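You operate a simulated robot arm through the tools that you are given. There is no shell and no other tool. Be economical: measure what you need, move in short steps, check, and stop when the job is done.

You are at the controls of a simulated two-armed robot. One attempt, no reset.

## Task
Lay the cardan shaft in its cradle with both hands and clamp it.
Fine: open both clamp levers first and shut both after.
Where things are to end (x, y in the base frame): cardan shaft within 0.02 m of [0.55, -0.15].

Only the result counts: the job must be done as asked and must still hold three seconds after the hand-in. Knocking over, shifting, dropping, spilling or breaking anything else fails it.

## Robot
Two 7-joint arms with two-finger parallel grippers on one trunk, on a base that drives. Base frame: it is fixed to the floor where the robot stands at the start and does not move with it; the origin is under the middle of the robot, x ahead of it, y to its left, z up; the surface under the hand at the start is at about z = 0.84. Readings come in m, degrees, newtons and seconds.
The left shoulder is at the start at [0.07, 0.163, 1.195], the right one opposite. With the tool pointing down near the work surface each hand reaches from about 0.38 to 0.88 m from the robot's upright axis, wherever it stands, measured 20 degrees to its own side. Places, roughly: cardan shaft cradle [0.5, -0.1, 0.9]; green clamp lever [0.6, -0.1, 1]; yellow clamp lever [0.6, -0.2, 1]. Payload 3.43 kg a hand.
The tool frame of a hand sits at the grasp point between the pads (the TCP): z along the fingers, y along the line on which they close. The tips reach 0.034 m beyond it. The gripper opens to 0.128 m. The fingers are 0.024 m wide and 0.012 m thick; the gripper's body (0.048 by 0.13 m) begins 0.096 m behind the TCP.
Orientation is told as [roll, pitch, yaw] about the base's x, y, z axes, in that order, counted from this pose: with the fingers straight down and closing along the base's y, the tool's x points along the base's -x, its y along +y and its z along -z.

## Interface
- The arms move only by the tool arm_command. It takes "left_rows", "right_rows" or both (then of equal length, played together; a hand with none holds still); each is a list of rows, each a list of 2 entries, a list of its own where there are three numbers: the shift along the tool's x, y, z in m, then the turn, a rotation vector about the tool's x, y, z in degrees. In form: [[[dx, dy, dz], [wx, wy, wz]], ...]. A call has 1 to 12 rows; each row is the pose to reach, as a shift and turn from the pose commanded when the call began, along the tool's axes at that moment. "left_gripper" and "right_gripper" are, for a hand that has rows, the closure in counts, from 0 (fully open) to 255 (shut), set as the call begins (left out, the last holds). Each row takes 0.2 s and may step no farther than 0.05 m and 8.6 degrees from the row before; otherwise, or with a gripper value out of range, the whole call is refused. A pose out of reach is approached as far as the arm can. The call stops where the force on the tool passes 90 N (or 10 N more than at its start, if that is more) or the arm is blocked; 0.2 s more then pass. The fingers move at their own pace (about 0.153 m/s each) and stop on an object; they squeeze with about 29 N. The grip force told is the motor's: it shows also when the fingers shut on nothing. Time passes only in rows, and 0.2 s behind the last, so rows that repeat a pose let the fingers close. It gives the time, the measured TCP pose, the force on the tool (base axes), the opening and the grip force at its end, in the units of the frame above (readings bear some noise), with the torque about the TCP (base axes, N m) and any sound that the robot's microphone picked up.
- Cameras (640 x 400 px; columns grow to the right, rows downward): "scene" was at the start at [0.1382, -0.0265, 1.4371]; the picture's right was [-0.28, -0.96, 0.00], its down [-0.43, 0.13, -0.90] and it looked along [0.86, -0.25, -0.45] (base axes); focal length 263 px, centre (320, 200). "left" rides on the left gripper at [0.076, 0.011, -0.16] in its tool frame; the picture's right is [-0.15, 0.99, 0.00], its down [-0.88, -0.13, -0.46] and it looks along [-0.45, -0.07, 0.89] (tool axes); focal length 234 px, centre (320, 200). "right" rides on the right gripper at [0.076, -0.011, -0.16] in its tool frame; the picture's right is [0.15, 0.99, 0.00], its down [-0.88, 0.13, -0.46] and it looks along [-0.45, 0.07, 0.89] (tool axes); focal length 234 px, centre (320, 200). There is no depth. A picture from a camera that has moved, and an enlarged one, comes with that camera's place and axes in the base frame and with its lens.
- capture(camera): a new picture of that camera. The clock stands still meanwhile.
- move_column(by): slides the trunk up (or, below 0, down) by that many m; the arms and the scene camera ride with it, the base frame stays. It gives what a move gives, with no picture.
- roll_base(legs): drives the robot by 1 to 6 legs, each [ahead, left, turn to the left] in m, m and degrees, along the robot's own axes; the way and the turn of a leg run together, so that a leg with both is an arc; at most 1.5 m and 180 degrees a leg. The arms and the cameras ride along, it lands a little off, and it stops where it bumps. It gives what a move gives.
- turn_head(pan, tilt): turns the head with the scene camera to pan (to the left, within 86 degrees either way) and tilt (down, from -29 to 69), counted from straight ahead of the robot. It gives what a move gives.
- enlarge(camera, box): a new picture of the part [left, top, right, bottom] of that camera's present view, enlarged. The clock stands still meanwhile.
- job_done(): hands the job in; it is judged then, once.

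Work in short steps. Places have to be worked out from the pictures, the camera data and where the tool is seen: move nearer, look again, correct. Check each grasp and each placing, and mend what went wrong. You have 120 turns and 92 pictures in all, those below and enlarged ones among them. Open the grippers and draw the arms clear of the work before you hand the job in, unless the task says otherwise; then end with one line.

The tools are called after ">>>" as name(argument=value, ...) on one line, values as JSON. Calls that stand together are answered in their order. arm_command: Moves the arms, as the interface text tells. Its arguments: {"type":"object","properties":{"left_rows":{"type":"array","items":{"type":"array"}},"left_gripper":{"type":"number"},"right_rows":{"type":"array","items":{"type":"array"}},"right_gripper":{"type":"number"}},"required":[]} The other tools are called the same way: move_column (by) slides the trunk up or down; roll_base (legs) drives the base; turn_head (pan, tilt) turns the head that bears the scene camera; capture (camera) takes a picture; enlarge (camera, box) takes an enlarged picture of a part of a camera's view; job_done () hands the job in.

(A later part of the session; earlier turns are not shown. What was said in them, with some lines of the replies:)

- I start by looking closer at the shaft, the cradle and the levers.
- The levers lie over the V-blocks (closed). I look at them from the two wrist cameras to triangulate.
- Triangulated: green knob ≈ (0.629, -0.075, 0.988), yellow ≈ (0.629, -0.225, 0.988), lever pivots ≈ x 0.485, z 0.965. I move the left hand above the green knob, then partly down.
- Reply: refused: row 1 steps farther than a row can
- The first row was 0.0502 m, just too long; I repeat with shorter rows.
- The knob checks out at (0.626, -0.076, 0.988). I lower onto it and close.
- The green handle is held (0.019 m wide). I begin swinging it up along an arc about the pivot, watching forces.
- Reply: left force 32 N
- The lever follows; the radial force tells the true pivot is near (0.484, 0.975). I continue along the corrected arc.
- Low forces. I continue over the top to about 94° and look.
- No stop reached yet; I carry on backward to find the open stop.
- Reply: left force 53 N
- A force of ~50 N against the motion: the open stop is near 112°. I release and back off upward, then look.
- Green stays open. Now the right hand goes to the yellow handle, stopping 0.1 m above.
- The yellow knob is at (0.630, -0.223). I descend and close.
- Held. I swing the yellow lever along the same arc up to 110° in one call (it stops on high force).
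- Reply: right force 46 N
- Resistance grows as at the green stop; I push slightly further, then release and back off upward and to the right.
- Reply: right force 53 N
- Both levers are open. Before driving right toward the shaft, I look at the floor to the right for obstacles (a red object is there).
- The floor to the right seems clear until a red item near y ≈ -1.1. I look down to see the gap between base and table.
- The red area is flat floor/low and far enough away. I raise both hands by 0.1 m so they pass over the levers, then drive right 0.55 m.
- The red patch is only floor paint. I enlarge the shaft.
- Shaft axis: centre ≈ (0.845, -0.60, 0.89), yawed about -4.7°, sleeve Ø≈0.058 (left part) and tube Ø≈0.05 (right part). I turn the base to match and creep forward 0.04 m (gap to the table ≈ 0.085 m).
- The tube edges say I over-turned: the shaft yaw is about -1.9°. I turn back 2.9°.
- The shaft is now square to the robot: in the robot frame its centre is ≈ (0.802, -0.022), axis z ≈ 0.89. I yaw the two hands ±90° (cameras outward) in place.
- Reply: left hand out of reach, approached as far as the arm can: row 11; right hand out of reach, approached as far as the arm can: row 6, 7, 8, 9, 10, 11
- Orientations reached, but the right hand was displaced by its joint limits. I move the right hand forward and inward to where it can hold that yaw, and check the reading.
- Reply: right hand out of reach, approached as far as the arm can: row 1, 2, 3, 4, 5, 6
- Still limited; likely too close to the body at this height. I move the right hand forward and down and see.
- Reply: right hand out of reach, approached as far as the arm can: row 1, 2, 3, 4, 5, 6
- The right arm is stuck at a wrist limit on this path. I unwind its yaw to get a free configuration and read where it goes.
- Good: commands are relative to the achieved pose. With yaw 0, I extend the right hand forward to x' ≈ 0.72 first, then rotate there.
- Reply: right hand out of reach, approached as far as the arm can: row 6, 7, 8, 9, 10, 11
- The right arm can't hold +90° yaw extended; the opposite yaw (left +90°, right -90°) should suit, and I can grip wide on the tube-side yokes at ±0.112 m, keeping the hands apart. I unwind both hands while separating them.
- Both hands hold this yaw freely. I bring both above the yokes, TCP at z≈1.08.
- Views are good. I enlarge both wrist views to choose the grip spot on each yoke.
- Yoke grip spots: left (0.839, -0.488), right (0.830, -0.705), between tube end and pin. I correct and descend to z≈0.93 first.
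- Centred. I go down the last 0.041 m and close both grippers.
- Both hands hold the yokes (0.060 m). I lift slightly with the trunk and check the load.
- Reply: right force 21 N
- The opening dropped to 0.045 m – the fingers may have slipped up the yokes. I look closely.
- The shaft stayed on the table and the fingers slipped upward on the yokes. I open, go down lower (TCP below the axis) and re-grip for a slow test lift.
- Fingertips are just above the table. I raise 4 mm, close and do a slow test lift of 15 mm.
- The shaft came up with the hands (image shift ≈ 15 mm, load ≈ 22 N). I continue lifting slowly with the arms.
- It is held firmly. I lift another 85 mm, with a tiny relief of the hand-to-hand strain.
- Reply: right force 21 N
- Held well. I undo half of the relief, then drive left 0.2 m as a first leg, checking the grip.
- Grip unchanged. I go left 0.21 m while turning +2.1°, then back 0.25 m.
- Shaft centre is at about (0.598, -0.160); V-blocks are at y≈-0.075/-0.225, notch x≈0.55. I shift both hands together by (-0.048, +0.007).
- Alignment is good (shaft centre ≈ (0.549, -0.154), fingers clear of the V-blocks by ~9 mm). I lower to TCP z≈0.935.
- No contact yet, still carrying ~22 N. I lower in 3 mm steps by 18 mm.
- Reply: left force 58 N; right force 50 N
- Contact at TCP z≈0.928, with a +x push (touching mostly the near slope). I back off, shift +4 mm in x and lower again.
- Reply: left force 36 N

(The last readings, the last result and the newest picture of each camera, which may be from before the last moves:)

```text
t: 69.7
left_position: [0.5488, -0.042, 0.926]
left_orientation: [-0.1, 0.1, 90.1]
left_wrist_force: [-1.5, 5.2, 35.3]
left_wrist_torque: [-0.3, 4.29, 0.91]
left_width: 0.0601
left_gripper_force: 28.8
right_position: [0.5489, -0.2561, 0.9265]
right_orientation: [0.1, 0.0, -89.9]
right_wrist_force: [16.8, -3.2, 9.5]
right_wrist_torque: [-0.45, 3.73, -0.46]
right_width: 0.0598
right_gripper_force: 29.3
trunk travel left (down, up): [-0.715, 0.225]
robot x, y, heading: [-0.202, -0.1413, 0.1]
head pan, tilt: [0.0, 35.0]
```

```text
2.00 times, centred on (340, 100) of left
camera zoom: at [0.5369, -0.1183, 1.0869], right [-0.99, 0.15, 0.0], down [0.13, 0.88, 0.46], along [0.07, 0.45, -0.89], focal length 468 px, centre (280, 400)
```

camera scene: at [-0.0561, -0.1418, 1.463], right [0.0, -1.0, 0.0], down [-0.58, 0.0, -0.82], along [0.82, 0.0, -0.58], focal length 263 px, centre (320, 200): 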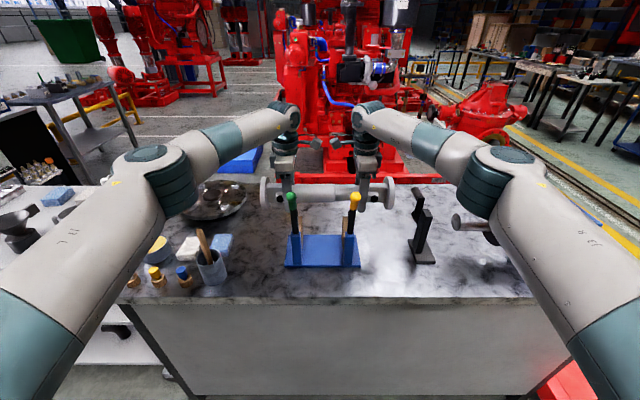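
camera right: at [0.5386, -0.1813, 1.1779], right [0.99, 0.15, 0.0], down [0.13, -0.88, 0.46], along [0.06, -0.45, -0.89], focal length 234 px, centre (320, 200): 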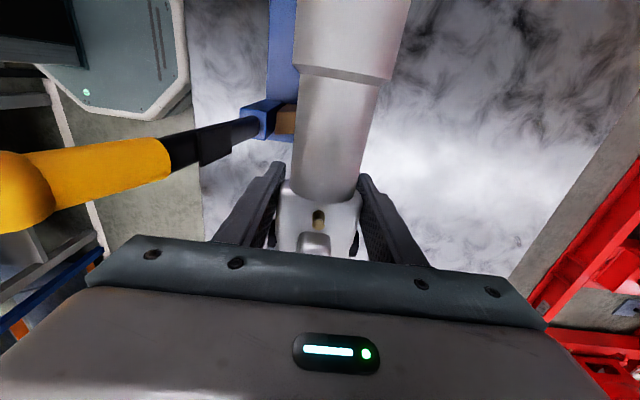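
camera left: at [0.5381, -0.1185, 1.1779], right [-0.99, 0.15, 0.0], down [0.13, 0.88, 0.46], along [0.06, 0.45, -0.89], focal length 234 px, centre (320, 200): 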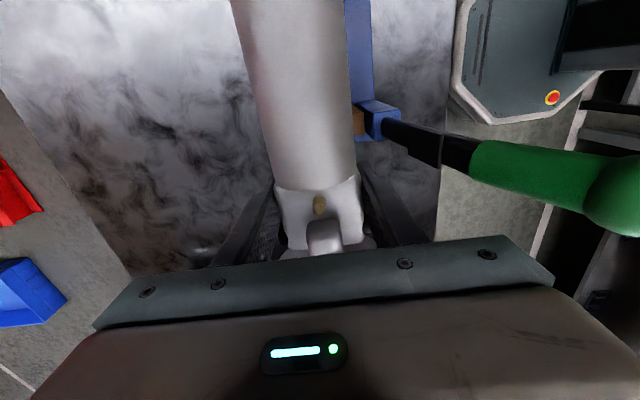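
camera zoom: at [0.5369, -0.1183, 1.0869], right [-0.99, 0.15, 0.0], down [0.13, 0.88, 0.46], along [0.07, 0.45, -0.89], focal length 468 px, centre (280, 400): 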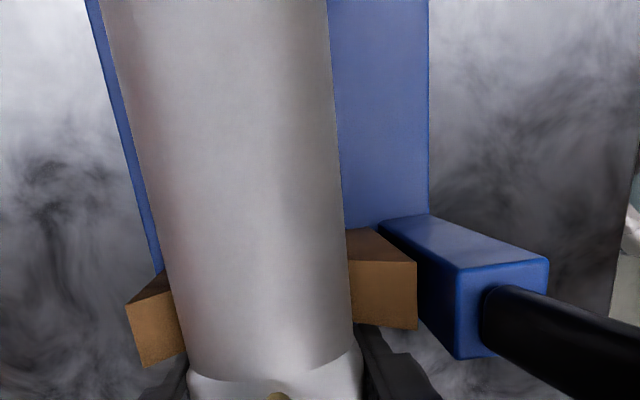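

The shaft sits centred in both V-notches (x held at 0.549). I open both grippers moderately and look.

>>> arm_command(left_rows=[[[0, 0, -0.003], [0, 0, 0]], [[0, 0, -0.003], [0, 0, 0]], [[0, 0, -0.003], [0, 0, 0]]], right_rows=[[[0, 0, 0], [0, 0, 0]], [[0, 0, 0], [0, 0, 0]], [[0, 0, 0], [0, 0, 0]]], left_gripper=60, right_gripper=60)

>>> enlarge(camera="scene", box=[240, 150, 410, 280])

>>> capture(camera="left")

>>> capture(camera="right")

```text
t: 70.5
left_position: [0.5504, -0.0427, 0.926]
left_orientation: [0.1, -0.1, 89.9]
left_wrist_force: [1.1, -0.4, -0.6]
left_wrist_torque: [-0.02, 0.0, 0.0]
left_width: 0.0977
left_gripper_force: 0.1
right_position: [0.5503, -0.2568, 0.9236]
right_orientation: [-0.2, 0.0, -89.9]
right_wrist_force: [0.3, 0.6, 0.3]
right_wrist_torque: [0.03, 0.01, -0.04]
right_width: 0.098
right_gripper_force: 0.2
trunk travel left (down, up): [-0.715, 0.225]
robot x, y, heading: [-0.201, -0.1384, 0.0]
head pan, tilt: [0.0, 35.0]
```

```text
3.08 times, centred on (325, 215) of scene
camera zoom: at [-0.0606, -0.1417, 1.4635], right [0.0, -1.0, 0.0], down [-0.57, 0.0, -0.82], along [0.82, 0.0, -0.57], focal length 808 px, centre (305, 154)
```

zoom: 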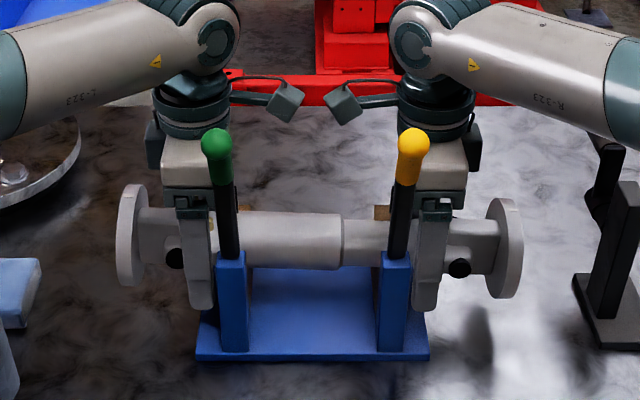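

```text
32 pictures are left
camera left: at [0.5393, -0.1185, 1.086], right [-0.99, 0.15, 0.0], down [0.13, 0.88, 0.46], along [0.07, 0.45, -0.89], focal length 234 px, centre (320, 200)
```

left: 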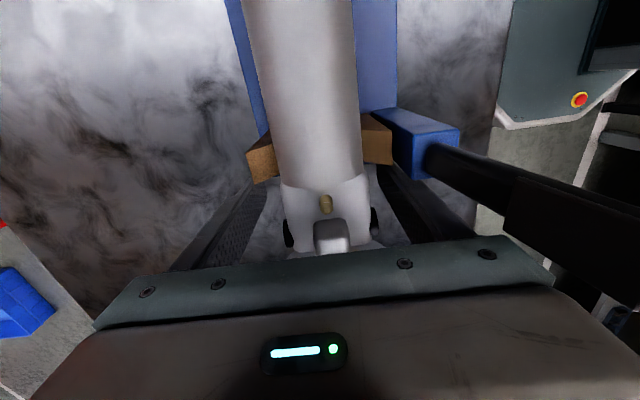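

```text
31 pictures are left
camera right: at [0.5399, -0.1808, 1.0831], right [0.99, 0.15, 0.0], down [0.13, -0.88, 0.46], along [0.07, -0.45, -0.89], focal length 234 px, centre (320, 200)
```

right: 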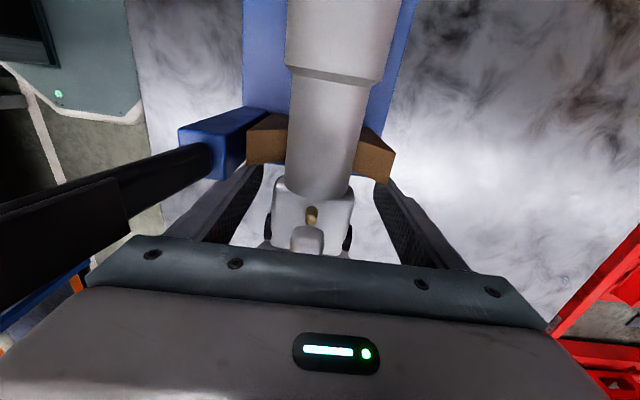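

The shaft rests in the cradle. I raise both hands straight up 0.25 m, then yaw them back to 0.

>>> arm_command(left_rows=[[[0, 0, -0.03], [0, 0, 0]], [[0, 0, -0.075], [0, 0, 0]], [[0, 0, -0.12], [0, 0, 0]], [[0, 0, -0.165], [0, 0, 0]], [[0, 0, -0.21], [0, 0, 0]], [[0, 0, -0.25], [0, 0, 0]]], right_rows=[[[0, 0, -0.03], [0, 0, 0]], [[0, 0, -0.075], [0, 0, 0]], [[0, 0, -0.12], [0, 0, 0]], [[0, 0, -0.165], [0, 0, 0]], [[0, 0, -0.21], [0, 0, 0]], [[0, 0, -0.25], [0, 0, 0]]])

>>> arm_command(left_rows=[[[-0.005, 0, 0], [0, 0, 8.2]], [[-0.01, 0, 0], [0, 0, 16.4]], [[-0.02, 0, 0], [0, 0, 24.6]], [[-0.03, 0, 0], [0, 0, 32.8]], [[-0.04, 0, 0], [0, 0, 41]], [[-0.05, 0, 0], [0, 0, 49.2]], [[-0.06, 0, 0], [0, 0, 57.4]], [[-0.07, 0, 0], [0, 0, 65.6]], [[-0.08, 0, 0], [0, 0, 73.8]], [[-0.09, 0, 0], [0, 0, 82]], [[-0.1, 0, 0], [0, 0, 90]]], right_rows=[[[-0.005, 0, 0], [0, 0, -8.2]], [[-0.01, 0, 0], [0, 0, -16.4]], [[-0.02, 0, 0], [0, 0, -24.6]], [[-0.03, 0, 0], [0, 0, -32.8]], [[-0.04, 0, 0], [0, 0, -41]], [[-0.05, 0, 0], [0, 0, -49.2]], [[-0.06, 0, 0], [0, 0, -57.4]], [[-0.07, 0, 0], [0, 0, -65.6]], [[-0.08, 0, 0], [0, 0, -73.8]], [[-0.09, 0, 0], [0, 0, -82]], [[-0.1, 0, 0], [0, 0, -90]]])

>>> capture(camera="scene")

>>> capture(camera="right")

>>> capture(camera="left")

```text
t: 71.9
left_position: [0.5502, -0.0421, 1.1794]
left_orientation: [-0.1, 0.0, 90.0]
left_wrist_force: [0.2, 0.2, 0.7]
left_wrist_torque: [0.02, 0.0, 0.02]
left_width: 0.0976
left_gripper_force: 0.0
right_position: [0.5494, -0.2569, 1.1754]
right_orientation: [0.0, 0.0, -89.9]
right_wrist_force: [-0.3, 0.3, -0.4]
right_wrist_torque: [-0.03, -0.02, -0.01]
right_width: 0.0979
right_gripper_force: 0.0
trunk travel left (down, up): [-0.715, 0.225]
robot x, y, heading: [-0.1991, -0.1433, -0.1]
head pan, tilt: [0.0, 35.0]
```

```text
t: 74.3
left_position: [0.5508, 0.058, 1.1772]
left_orientation: [0.0, 0.0, -0.1]
left_wrist_force: [0.8, 0.0, 0.4]
left_wrist_torque: [0.0, -0.01, -0.04]
left_width: 0.0983
left_gripper_force: 0.0
right_position: [0.5514, -0.3567, 1.1738]
right_orientation: [0.0, 0.1, 0.2]
right_wrist_force: [0.4, -0.3, 0.3]
right_wrist_torque: [0.02, -0.03, 0.01]
right_width: 0.0979
right_gripper_force: 0.1
trunk travel left (down, up): [-0.715, 0.225]
robot x, y, heading: [-0.1974, -0.1429, 0.1]
head pan, tilt: [0.0, 35.0]
```

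```text
30 pictures are left
camera scene: at [-0.0609, -0.1416, 1.4637], right [0.0, -1.0, 0.0], down [-0.57, 0.0, -0.82], along [0.82, 0.0, -0.57], focal length 263 px, centre (320, 200)
```

scene: 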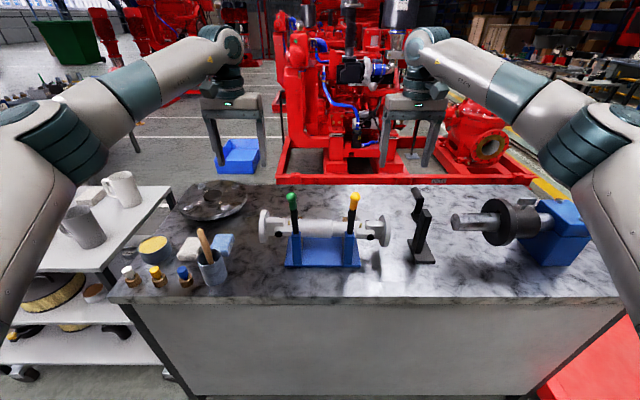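

```text
29 pictures are left
camera right: at [0.4756, -0.3687, 1.3337], right [-0.15, 0.99, 0.0], down [0.88, 0.13, 0.45], along [0.45, 0.07, -0.89], focal length 234 px, centre (320, 200)
```

right: 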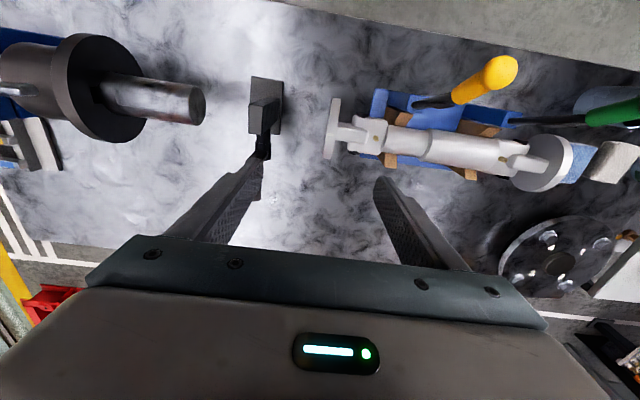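

```text
28 pictures are left
camera left: at [0.4742, 0.0696, 1.3364], right [0.15, 0.99, 0.0], down [0.88, -0.13, 0.46], along [0.45, -0.07, -0.89], focal length 234 px, centre (320, 200)
```

left: 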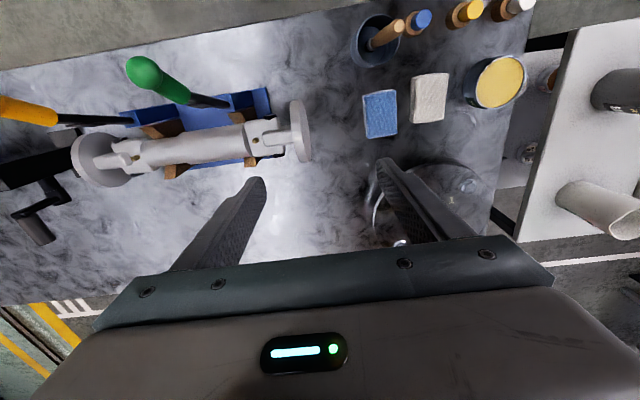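

Shaft lies well in the cradle. Now the left hand goes over the open green knob (0.434, -0.074, 1.095).

>>> arm_command(left_rows=[[[0.0, 0, -0.025], [0, 0, 0]], [[0.0293, -0.0331, -0.025], [0, 0, 0]], [[0.0586, -0.0662, -0.025], [0, 0, 0]], [[0.0879, -0.0993, -0.025], [0, 0, 0]], [[0.117, -0.1325, -0.025], [0, 0, 0]]], left_gripper=0)

>>> capture(camera="left")

```text
t: 75.5
left_position: [0.4329, -0.0761, 1.2028]
left_orientation: [-0.1, -0.1, 0.0]
left_wrist_force: [0.3, 0.2, 1.1]
left_wrist_torque: [-0.01, -0.02, 0.01]
left_width: 0.1281
left_gripper_force: 0.0
right_position: [0.5506, -0.3572, 1.1744]
right_orientation: [0.1, 0.0, 0.1]
right_wrist_force: [-0.5, 0.3, -0.5]
right_wrist_torque: [-0.01, -0.02, -0.02]
right_width: 0.0976
right_gripper_force: 0.1
trunk travel left (down, up): [-0.715, 0.225]
robot x, y, heading: [-0.2008, -0.1419, 0.1]
head pan, tilt: [0.0, 35.0]
```

```text
27 pictures are left
camera left: at [0.3573, -0.0647, 1.3624], right [0.15, 0.99, 0.0], down [0.88, -0.13, 0.46], along [0.45, -0.07, -0.89], focal length 234 px, centre (320, 200)
```

left: 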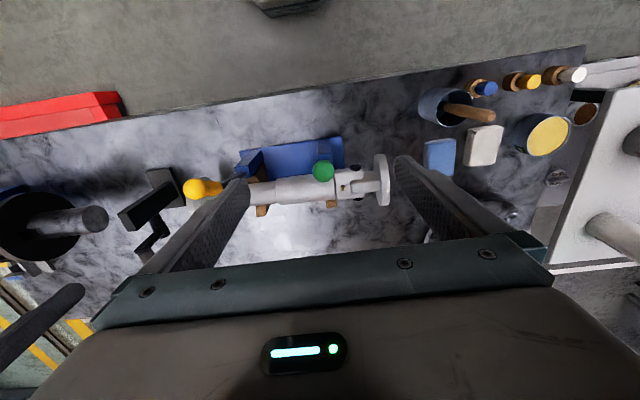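

The knob is at about (0.446, -0.0755, 1.114). I descend to it and grip.

>>> arm_command(left_rows=[[[-0.014, 0.001, 0.04], [0, 0, 0]], [[-0.014, 0.001, 0.08], [0, 0, 0]], [[-0.014, 0.001, 0.102], [0, 0, 0]]])

>>> arm_command(left_rows=[[[0, 0, 0], [0, 0, 0]], [[0, 0, 0], [0, 0, 0]], [[0, 0, 0], [0, 0, 0]], [[0, 0, 0], [0, 0, 0]]], left_gripper=255)

>>> capture(camera="left")

```text
t: 76.3
left_position: [0.4473, -0.0739, 1.1006]
left_orientation: [-0.1, -0.2, 0.0]
left_wrist_force: [-0.6, -0.2, 0.1]
left_wrist_torque: [-0.01, -0.01, -0.03]
left_width: 0.1281
left_gripper_force: 0.0
right_position: [0.5511, -0.3565, 1.1739]
right_orientation: [-0.1, 0.0, 0.1]
right_wrist_force: [0.5, -0.5, -0.5]
right_wrist_torque: [-0.03, 0.04, 0.01]
right_width: 0.098
right_gripper_force: 0.1
trunk travel left (down, up): [-0.715, 0.225]
robot x, y, heading: [-0.1974, -0.1376, 0.0]
head pan, tilt: [0.0, 35.0]
```

```text
t: 77.3
left_position: [0.4484, -0.0742, 1.1016]
left_orientation: [0.1, 0.1, 0.0]
left_wrist_force: [-0.6, -1.7, -0.1]
left_wrist_torque: [0.0, 0.07, 0.01]
left_width: 0.0195
left_gripper_force: 45.4
right_position: [0.5505, -0.3564, 1.1738]
right_orientation: [0.0, 0.0, 0.0]
right_wrist_force: [-0.5, 0.4, -0.5]
right_wrist_torque: [0.02, 0.02, -0.01]
right_width: 0.098
right_gripper_force: 0.0
trunk travel left (down, up): [-0.715, 0.225]
robot x, y, heading: [-0.1996, -0.1403, -0.0]
head pan, tilt: [0.0, 35.0]
```

```text
26 pictures are left
camera left: at [0.3719, -0.0626, 1.2603], right [0.15, 0.99, 0.0], down [0.88, -0.13, 0.46], along [0.45, -0.07, -0.89], focal length 234 px, centre (320, 200)
```

left: 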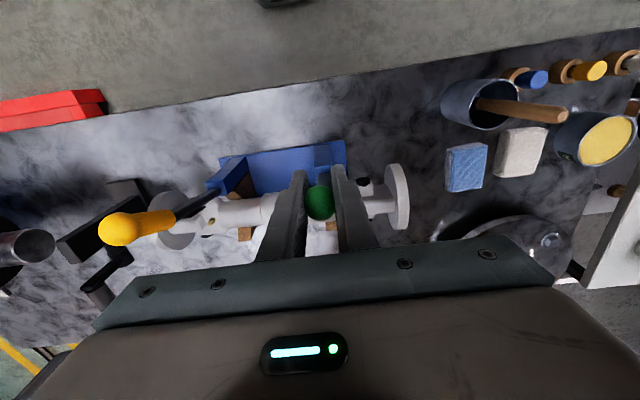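

Held. I swing it over toward closed, to about 20°.

>>> arm_command(left_rows=[[[-0.0241, 0, -0.0044], [0, 0, 0]], [[-0.0493, 0, -0.0042], [0, 0, 0]], [[-0.074, 0, 0.0008], [0, 0, 0]], [[-0.0973, 0, 0.0105], [0, 0, 0]], [[-0.1183, 0, 0.0244], [0, 0, 0]], [[-0.1363, 0, 0.042], [0, 0, 0]], [[-0.1494, 0, 0.0608], [0, 0, 0]], [[-0.1591, 0, 0.0816], [0, 0, 0]]])

>>> enlarge(camera="scene", box=[240, 150, 410, 280])

```text
t: 79.1
left_position: [0.6073, -0.0751, 1.0191]
left_orientation: [-0.1, -0.3, -0.1]
left_wrist_force: [-5.8, -2.4, 10.1]
left_wrist_torque: [0.07, 1.41, -0.04]
left_width: 0.0198
left_gripper_force: 45.6
right_position: [0.5495, -0.3582, 1.1743]
right_orientation: [0.1, 0.0, 0.1]
right_wrist_force: [0.4, 0.2, -0.1]
right_wrist_torque: [0.02, 0.04, -0.01]
right_width: 0.0976
right_gripper_force: 0.1
trunk travel left (down, up): [-0.715, 0.225]
robot x, y, heading: [-0.1976, -0.1418, 0.0]
head pan, tilt: [0.0, 35.0]
```

```text
3.08 times, centred on (325, 215) of scene
camera zoom: at [-0.0622, -0.1428, 1.4638], right [0.0, -1.0, 0.0], down [-0.57, 0.0, -0.82], along [0.82, 0.0, -0.57], focal length 808 px, centre (305, 154)
```

zoom: 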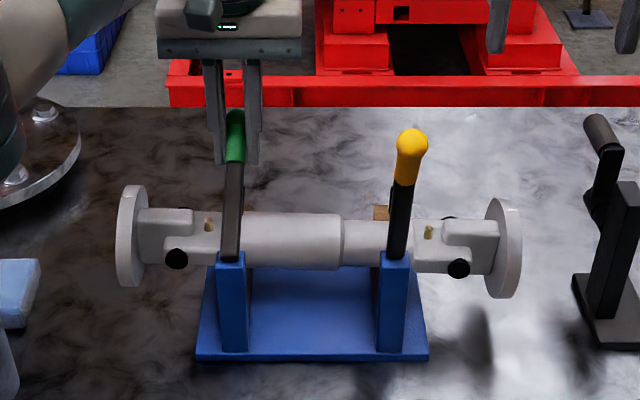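

I continue down to the initial closed angle (about 5°), watching the force.

>>> arm_command(left_rows=[[[-0.002, 0, 0.0066], [0, 0, 0]], [[-0.004, 0, 0.0131], [0, 0, 0]], [[-0.0052, 0, 0.0188], [0, 0, 0]], [[-0.0063, 0, 0.0243], [0, 0, 0]]])

>>> arm_command(left_rows=[[[-0.0006, 0, 0.0045], [0, 0, 0]], [[-0.001, 0, 0.0091], [0, 0, 0]]])

```text
t: 80.1
left_position: [0.6137, -0.0741, 0.9945]
left_orientation: [-0.1, -0.2, 0.0]
left_wrist_force: [2.6, -3.3, 11.5]
left_wrist_torque: [0.02, 1.38, -0.02]
left_width: 0.0193
left_gripper_force: 45.1
right_position: [0.5502, -0.3563, 1.1732]
right_orientation: [0.0, 0.0, 0.1]
right_wrist_force: [-0.9, -0.3, 0.0]
right_wrist_torque: [-0.04, 0.01, -0.01]
right_width: 0.0979
right_gripper_force: 0.0
trunk travel left (down, up): [-0.715, 0.225]
robot x, y, heading: [-0.1979, -0.1427, -0.1]
head pan, tilt: [0.0, 35.0]
```

```text
t: 80.7
left_position: [0.6141, -0.0743, 0.9852]
left_orientation: [0.1, -0.2, 0.1]
left_wrist_force: [2.1, -1.8, 12.3]
left_wrist_torque: [0.03, 1.44, -0.05]
left_width: 0.0196
left_gripper_force: 45.3
right_position: [0.5503, -0.3561, 1.1734]
right_orientation: [0.0, 0.0, 0.1]
right_wrist_force: [0.0, 0.7, 0.3]
right_wrist_torque: [0.03, 0.02, -0.01]
right_width: 0.0977
right_gripper_force: 0.1
trunk travel left (down, up): [-0.715, 0.225]
robot x, y, heading: [-0.2016, -0.1385, -0.2]
head pan, tilt: [0.0, 35.0]
```

Still only friction-level force (≈12 N). I press on in small steps until a stop is felt.

>>> arm_command(left_rows=[[[-0.0004, 0, 0.004], [0, 0, 0]], [[-0.0006, 0, 0.008], [0, 0, 0]], [[-0.0006, 0, 0.011], [0, 0, 0]]])

>>> enlarge(camera="scene", box=[240, 150, 410, 280])

>>> capture(camera="left")

```text
t: 81.5
left_position: [0.6136, -0.0738, 0.9783]
left_orientation: [0.0, -0.4, 0.1]
left_wrist_force: [9.7, -1.9, 32.8]
left_wrist_torque: [0.04, 1.03, -0.04]
left_width: 0.0195
left_gripper_force: 45.2
right_position: [0.5492, -0.3576, 1.1768]
right_orientation: [0.1, 0.0, 0.2]
right_wrist_force: [-0.7, 0.0, -0.2]
right_wrist_torque: [-0.03, -0.02, 0.01]
right_width: 0.0981
right_gripper_force: 0.0
trunk travel left (down, up): [-0.715, 0.225]
robot x, y, heading: [-0.2014, -0.1413, 0.0]
head pan, tilt: [0.0, 35.0]
```

```text
3.08 times, centred on (325, 215) of scene
camera zoom: at [-0.0643, -0.1424, 1.4645], right [0.0, -1.0, 0.0], down [-0.57, 0.0, -0.82], along [0.82, 0.0, -0.57], focal length 808 px, centre (305, 154)
```

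zoom: 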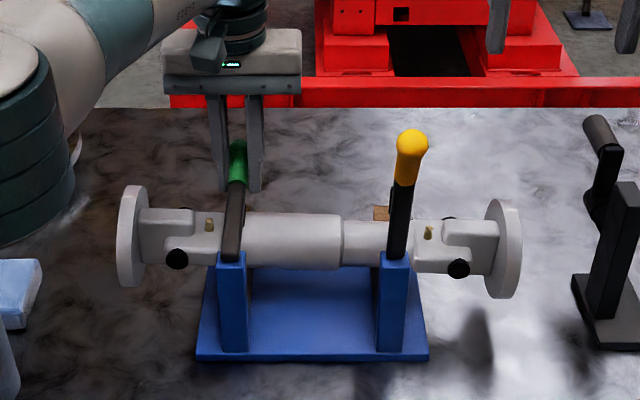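

```text
23 pictures are left
camera left: at [0.5366, -0.0626, 1.1382], right [0.15, 0.99, 0.0], down [0.88, -0.13, 0.46], along [0.46, -0.07, -0.89], focal length 234 px, centre (320, 200)
```

left: 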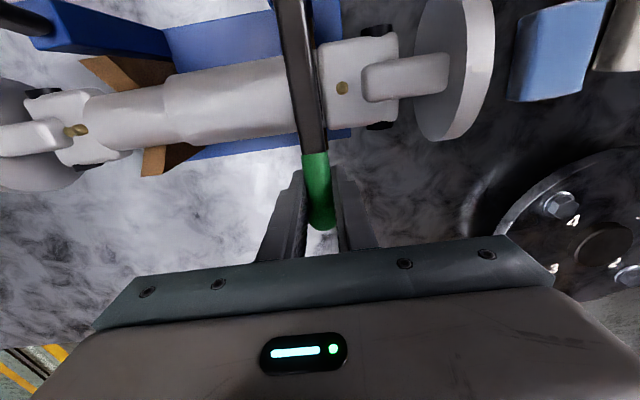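

A stop is felt (33 N at z 0.978). I press 3 mm more, then release and rise.

>>> arm_command(left_rows=[[[0, 0, 0.003], [0, 0, 0]], [[0, 0, 0.003], [0, 0, 0]]])

>>> arm_command(left_rows=[[[0, 0, -0.002], [0, 0, 0]], [[0, 0, -0.002], [0, 0, 0]], [[0, 0, -0.002], [0, 0, 0]], [[-0.005, 0, -0.045], [0, 0, 0]], [[-0.005, 0, -0.09], [0, 0, 0]], [[-0.005, 0, -0.135], [0, 0, 0]], [[-0.005, 0, -0.18], [0, 0, 0]], [[0.0, 0.045, -0.2], [0, 0, 0]], [[0.0, 0.09, -0.2], [0, 0, 0]], [[0.0, 0.135, -0.2], [0, 0, 0]], [[0.0, 0.18, -0.2], [0, 0, 0]]], left_gripper=0)

>>> enlarge(camera="scene", box=[240, 150, 410, 280])

```text
t: 82.1
left_position: [0.6144, -0.075, 0.9787]
left_orientation: [-0.1, -0.7, -0.1]
left_wrist_force: [13.7, -0.3, 42.4]
left_wrist_torque: [-0.01, 0.24, -0.05]
left_width: 0.0195
left_gripper_force: 45.4
right_position: [0.5483, -0.3572, 1.1775]
right_orientation: [0.1, -0.1, 0.2]
right_wrist_force: [-0.7, -0.4, 0.4]
right_wrist_torque: [-0.01, 0.01, 0.0]
right_width: 0.0978
right_gripper_force: 0.0
trunk travel left (down, up): [-0.715, 0.225]
robot x, y, heading: [-0.199, -0.1379, 0.1]
head pan, tilt: [0.0, 35.0]
```

```text
t: 84.5
left_position: [0.6146, 0.1076, 1.1702]
left_orientation: [-0.1, 0.0, 0.0]
left_wrist_force: [0.2, -0.2, 0.1]
left_wrist_torque: [-0.04, 0.01, -0.02]
left_width: 0.1282
left_gripper_force: 0.0
left hand out of reach, approached as far as the arm can: row 5, 6, 7, 8
right_position: [0.5513, -0.3553, 1.1736]
right_orientation: [-0.1, 0.0, 0.1]
right_wrist_force: [-0.5, -0.3, 0.2]
right_wrist_torque: [-0.04, 0.03, 0.01]
right_width: 0.0982
right_gripper_force: 0.0
trunk travel left (down, up): [-0.715, 0.225]
robot x, y, heading: [-0.1997, -0.1408, 0.2]
head pan, tilt: [0.0, 35.0]
```

```text
3.08 times, centred on (325, 215) of scene
camera zoom: at [-0.0609, -0.1394, 1.4637], right [0.0, -1.0, 0.0], down [-0.57, 0.0, -0.82], along [0.82, 0.0, -0.57], focal length 808 px, centre (305, 154)
```

zoom: 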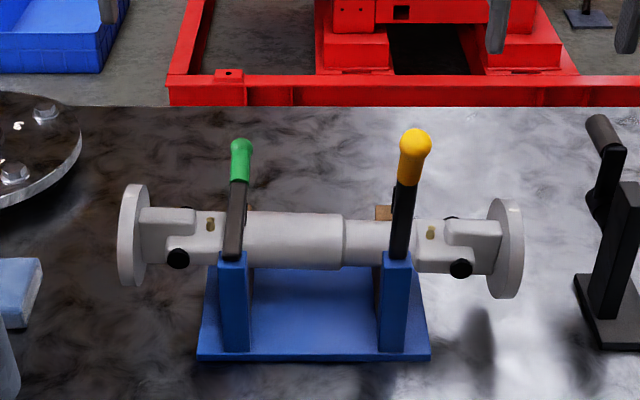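

Green is shut. Now the right hand goes above the yellow knob.

>>> arm_command(right_rows=[[[0.0, 0, -0.028], [0, 0, 0]], [[0.0258, 0.0331, -0.028], [0, 0, 0]], [[0.0515, 0.0662, -0.028], [0, 0, 0]], [[0.0773, 0.0993, -0.028], [0, 0, 0]], [[0.103, 0.132, -0.028], [0, 0, 0]]], right_gripper=0)

>>> capture(camera="right")

```text
t: 85.7
left_position: [0.615, 0.1074, 1.1704]
left_orientation: [-0.2, -0.1, -0.1]
left_wrist_force: [0.1, -0.3, 0.2]
left_wrist_torque: [-0.03, 0.02, -0.01]
left_width: 0.128
left_gripper_force: 0.1
right_position: [0.4484, -0.2238, 1.2019]
right_orientation: [-0.1, 0.1, 0.0]
right_wrist_force: [0.2, -0.6, -0.7]
right_wrist_torque: [0.01, 0.0, -0.01]
right_width: 0.1279
right_gripper_force: 0.0
trunk travel left (down, up): [-0.715, 0.225]
robot x, y, heading: [-0.1975, -0.1402, -0.1]
head pan, tilt: [0.0, 35.0]
```

```text
21 pictures are left
camera right: at [0.3733, -0.235, 1.362], right [-0.15, 0.99, 0.0], down [0.88, 0.13, 0.45], along [0.45, 0.07, -0.89], focal length 234 px, centre (320, 200)
```

right: 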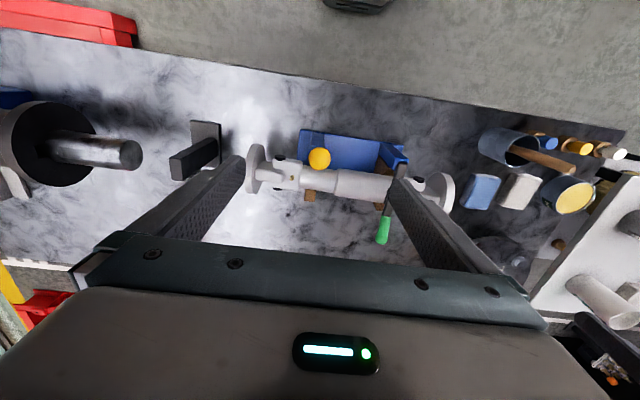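

The yellow knob is at (0.448, -0.223, 1.113), below the hand. I descend and grip.

>>> arm_command(right_rows=[[[0, 0, 0.04], [0, 0, 0]], [[0, 0, 0.08], [0, 0, 0]], [[0, 0, 0.101], [0, 0, 0]]])

>>> arm_command(right_rows=[[[0, 0, 0], [0, 0, 0]], [[0, 0, 0], [0, 0, 0]], [[0, 0, 0], [0, 0, 0]], [[0, 0, 0], [0, 0, 0]]], right_gripper=255)

```text
t: 86.5
left_position: [0.6147, 0.1046, 1.1705]
left_orientation: [0.0, 0.0, 0.1]
left_wrist_force: [0.3, 0.3, 0.0]
left_wrist_torque: [-0.02, -0.01, 0.02]
left_width: 0.1281
left_gripper_force: 0.0
right_position: [0.4488, -0.2238, 1.1014]
right_orientation: [0.1, 0.0, 0.1]
right_wrist_force: [-0.9, 0.5, -0.5]
right_wrist_torque: [0.01, -0.01, -0.01]
right_width: 0.1281
right_gripper_force: 0.0
trunk travel left (down, up): [-0.715, 0.225]
robot x, y, heading: [-0.2012, -0.1422, 0.0]
head pan, tilt: [0.0, 35.0]
```

```text
t: 87.5
left_position: [0.6134, 0.1053, 1.1702]
left_orientation: [0.0, 0.0, 0.0]
left_wrist_force: [0.3, 0.5, -0.4]
left_wrist_torque: [-0.03, -0.01, 0.03]
left_width: 0.128
left_gripper_force: 0.1
right_position: [0.449, -0.2247, 1.0999]
right_orientation: [-0.1, 0.2, 0.1]
right_wrist_force: [-0.9, 0.1, -0.9]
right_wrist_torque: [-0.03, 0.07, -0.05]
right_width: 0.0195
right_gripper_force: 45.5
trunk travel left (down, up): [-0.715, 0.225]
robot x, y, heading: [-0.2016, -0.143, -0.0]
head pan, tilt: [0.0, 35.0]
```

Held. Same arc toward closed, down to ~9°.

>>> arm_command(right_rows=[[[-0.0241, 0, -0.0044], [0, 0, 0]], [[-0.0493, 0, -0.0042], [0, 0, 0]], [[-0.074, 0, 0.0008], [0, 0, 0]], [[-0.0973, 0, 0.0105], [0, 0, 0]], [[-0.1183, 0, 0.0244], [0, 0, 0]], [[-0.1363, 0, 0.042], [0, 0, 0]], [[-0.1494, 0, 0.0608], [0, 0, 0]], [[-0.1591, 0, 0.0816], [0, 0, 0]], [[-0.1631, 0, 0.0947], [0, 0, 0]], [[-0.1654, 0, 0.1059], [0, 0, 0]]])

>>> arm_command(right_rows=[[[-0.0006, 0, 0.0045], [0, 0, 0]], [[-0.001, 0, 0.0091], [0, 0, 0]], [[-0.0014, 0, 0.0131], [0, 0, 0]], [[-0.0016, 0, 0.0171], [0, 0, 0]], [[-0.0016, 0, 0.0201], [0, 0, 0]]])

```text
t: 89.7
left_position: [0.6134, 0.1067, 1.1708]
left_orientation: [-0.2, 0.0, 0.0]
left_wrist_force: [-0.4, -0.4, 0.5]
left_wrist_torque: [0.0, 0.02, 0.01]
left_width: 0.1282
left_gripper_force: 0.1
right_position: [0.6139, -0.2237, 0.9955]
right_orientation: [0.0, 0.0, 0.0]
right_wrist_force: [3.5, 0.5, 11.5]
right_wrist_torque: [-0.02, 1.44, -0.05]
right_width: 0.0195
right_gripper_force: 44.8
trunk travel left (down, up): [-0.715, 0.225]
robot x, y, heading: [-0.1976, -0.1405, -0.2]
head pan, tilt: [0.0, 35.0]
```

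```text
t: 90.9
left_position: [0.6121, 0.1061, 1.1725]
left_orientation: [0.1, -0.2, 0.0]
left_wrist_force: [0.3, -0.1, 0.0]
left_wrist_torque: [0.03, -0.02, -0.01]
left_width: 0.1285
left_gripper_force: 0.0
right_position: [0.6136, -0.223, 0.9799]
right_orientation: [0.0, -0.4, 0.0]
right_wrist_force: [14.2, -1.8, 33.6]
right_wrist_torque: [-0.02, 1.01, -0.04]
right_width: 0.0193
right_gripper_force: 44.8
trunk travel left (down, up): [-0.715, 0.225]
robot x, y, heading: [-0.2013, -0.1411, -0.3]
head pan, tilt: [0.0, 35.0]
```

The same stop as green (34 N). I press 3 mm more, release, and withdraw upward and outward.

>>> arm_command(right_rows=[[[0, 0, 0.003], [0, 0, 0]], [[0, 0, 0.003], [0, 0, 0]]])

>>> arm_command(right_rows=[[[0, 0, -0.002], [0, 0, 0]], [[0, 0, -0.002], [0, 0, 0]], [[0, 0, -0.002], [0, 0, 0]], [[0, 0, -0.045], [0, 0, 0]], [[0, 0, -0.09], [0, 0, 0]], [[0, 0, -0.135], [0, 0, 0]], [[0, 0, -0.175], [0, 0, 0]], [[0.02, -0.04, -0.19], [0, 0, 0]], [[0.04, -0.08, -0.19], [0, 0, 0]], [[0.06, -0.12, -0.19], [0, 0, 0]], [[0.08, -0.16, -0.19], [0, 0, 0]]], right_gripper=0)

>>> enlarge(camera="scene", box=[240, 150, 410, 280])

>>> capture(camera="right")

>>> capture(camera="left")

```text
t: 91.5
left_position: [0.6123, 0.105, 1.1723]
left_orientation: [0.1, -0.2, 0.0]
left_wrist_force: [0.6, 0.5, -0.2]
left_wrist_torque: [0.01, 0.02, -0.02]
left_width: 0.1281
left_gripper_force: 0.1
right_position: [0.6151, -0.2242, 0.9795]
right_orientation: [0.0, -0.7, 0.1]
right_wrist_force: [16.0, -3.6, 43.4]
right_wrist_torque: [0.03, 0.26, -0.04]
right_width: 0.0192
right_gripper_force: 45.0
trunk travel left (down, up): [-0.715, 0.225]
robot x, y, heading: [-0.2023, -0.139, -0.1]
head pan, tilt: [0.0, 35.0]
```

```text
t: 93.9
left_position: [0.6138, 0.1023, 1.1724]
left_orientation: [0.2, -0.1, 0.1]
left_wrist_force: [0.7, 0.3, 0.1]
left_wrist_torque: [0.04, -0.04, 0.01]
left_width: 0.1279
left_gripper_force: 0.1
right_position: [0.5355, -0.3879, 1.162]
right_orientation: [0.2, 0.0, 0.1]
right_wrist_force: [-0.2, -0.5, 0.0]
right_wrist_torque: [0.06, 0.0, -0.04]
right_width: 0.128
right_gripper_force: 0.0
right hand out of reach, approached as far as the arm can: row 7
trunk travel left (down, up): [-0.715, 0.225]
robot x, y, heading: [-0.1968, -0.1437, 0.1]
head pan, tilt: [0.0, 35.0]
```

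```text
3.08 times, centred on (325, 215) of scene
camera zoom: at [-0.0616, -0.145, 1.4638], right [0.0, -1.0, 0.0], down [-0.57, 0.0, -0.82], along [0.82, 0.0, -0.57], focal length 808 px, centre (305, 154)
```

zoom: 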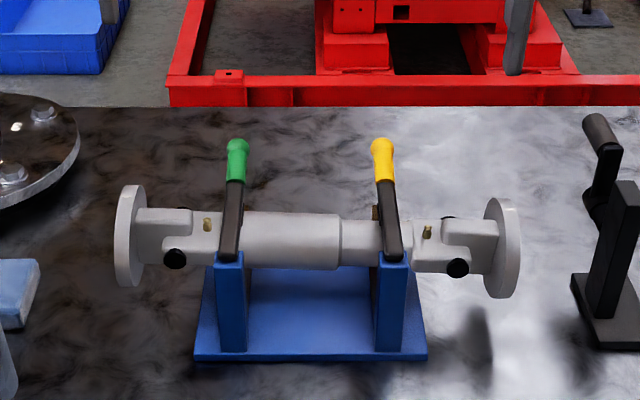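

```text
19 pictures are left
camera right: at [0.4594, -0.3997, 1.3215], right [-0.15, 0.99, 0.0], down [0.88, 0.13, 0.46], along [0.45, 0.07, -0.89], focal length 234 px, centre (320, 200)
```

right: 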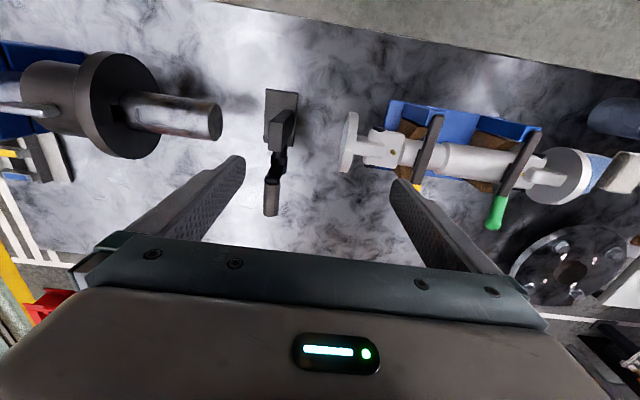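

```text
18 pictures are left
camera left: at [0.5372, 0.1142, 1.3315], right [0.15, 0.99, 0.0], down [0.88, -0.13, 0.46], along [0.45, -0.07, -0.89], focal length 234 px, centre (320, 200)
```

left: 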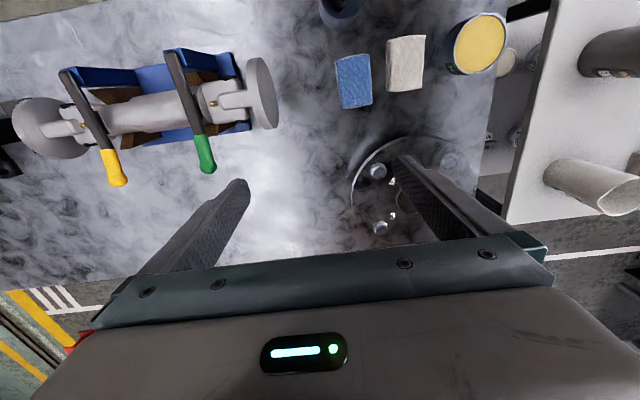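

Both levers are down on the shaft. The shaft lies in the cradle at about (0.549, -0.155), and both hands are open and clear, so I hand in.

>>> job_done()

```text
The job is handed in.
```

I opened both clamp levers, laid the cardan shaft in its cradle with both hands at about (0.549, -0.155) — within 0.02 m of the target — and shut both levers; on the first lift attempt both grips slipped and I had to grip again.
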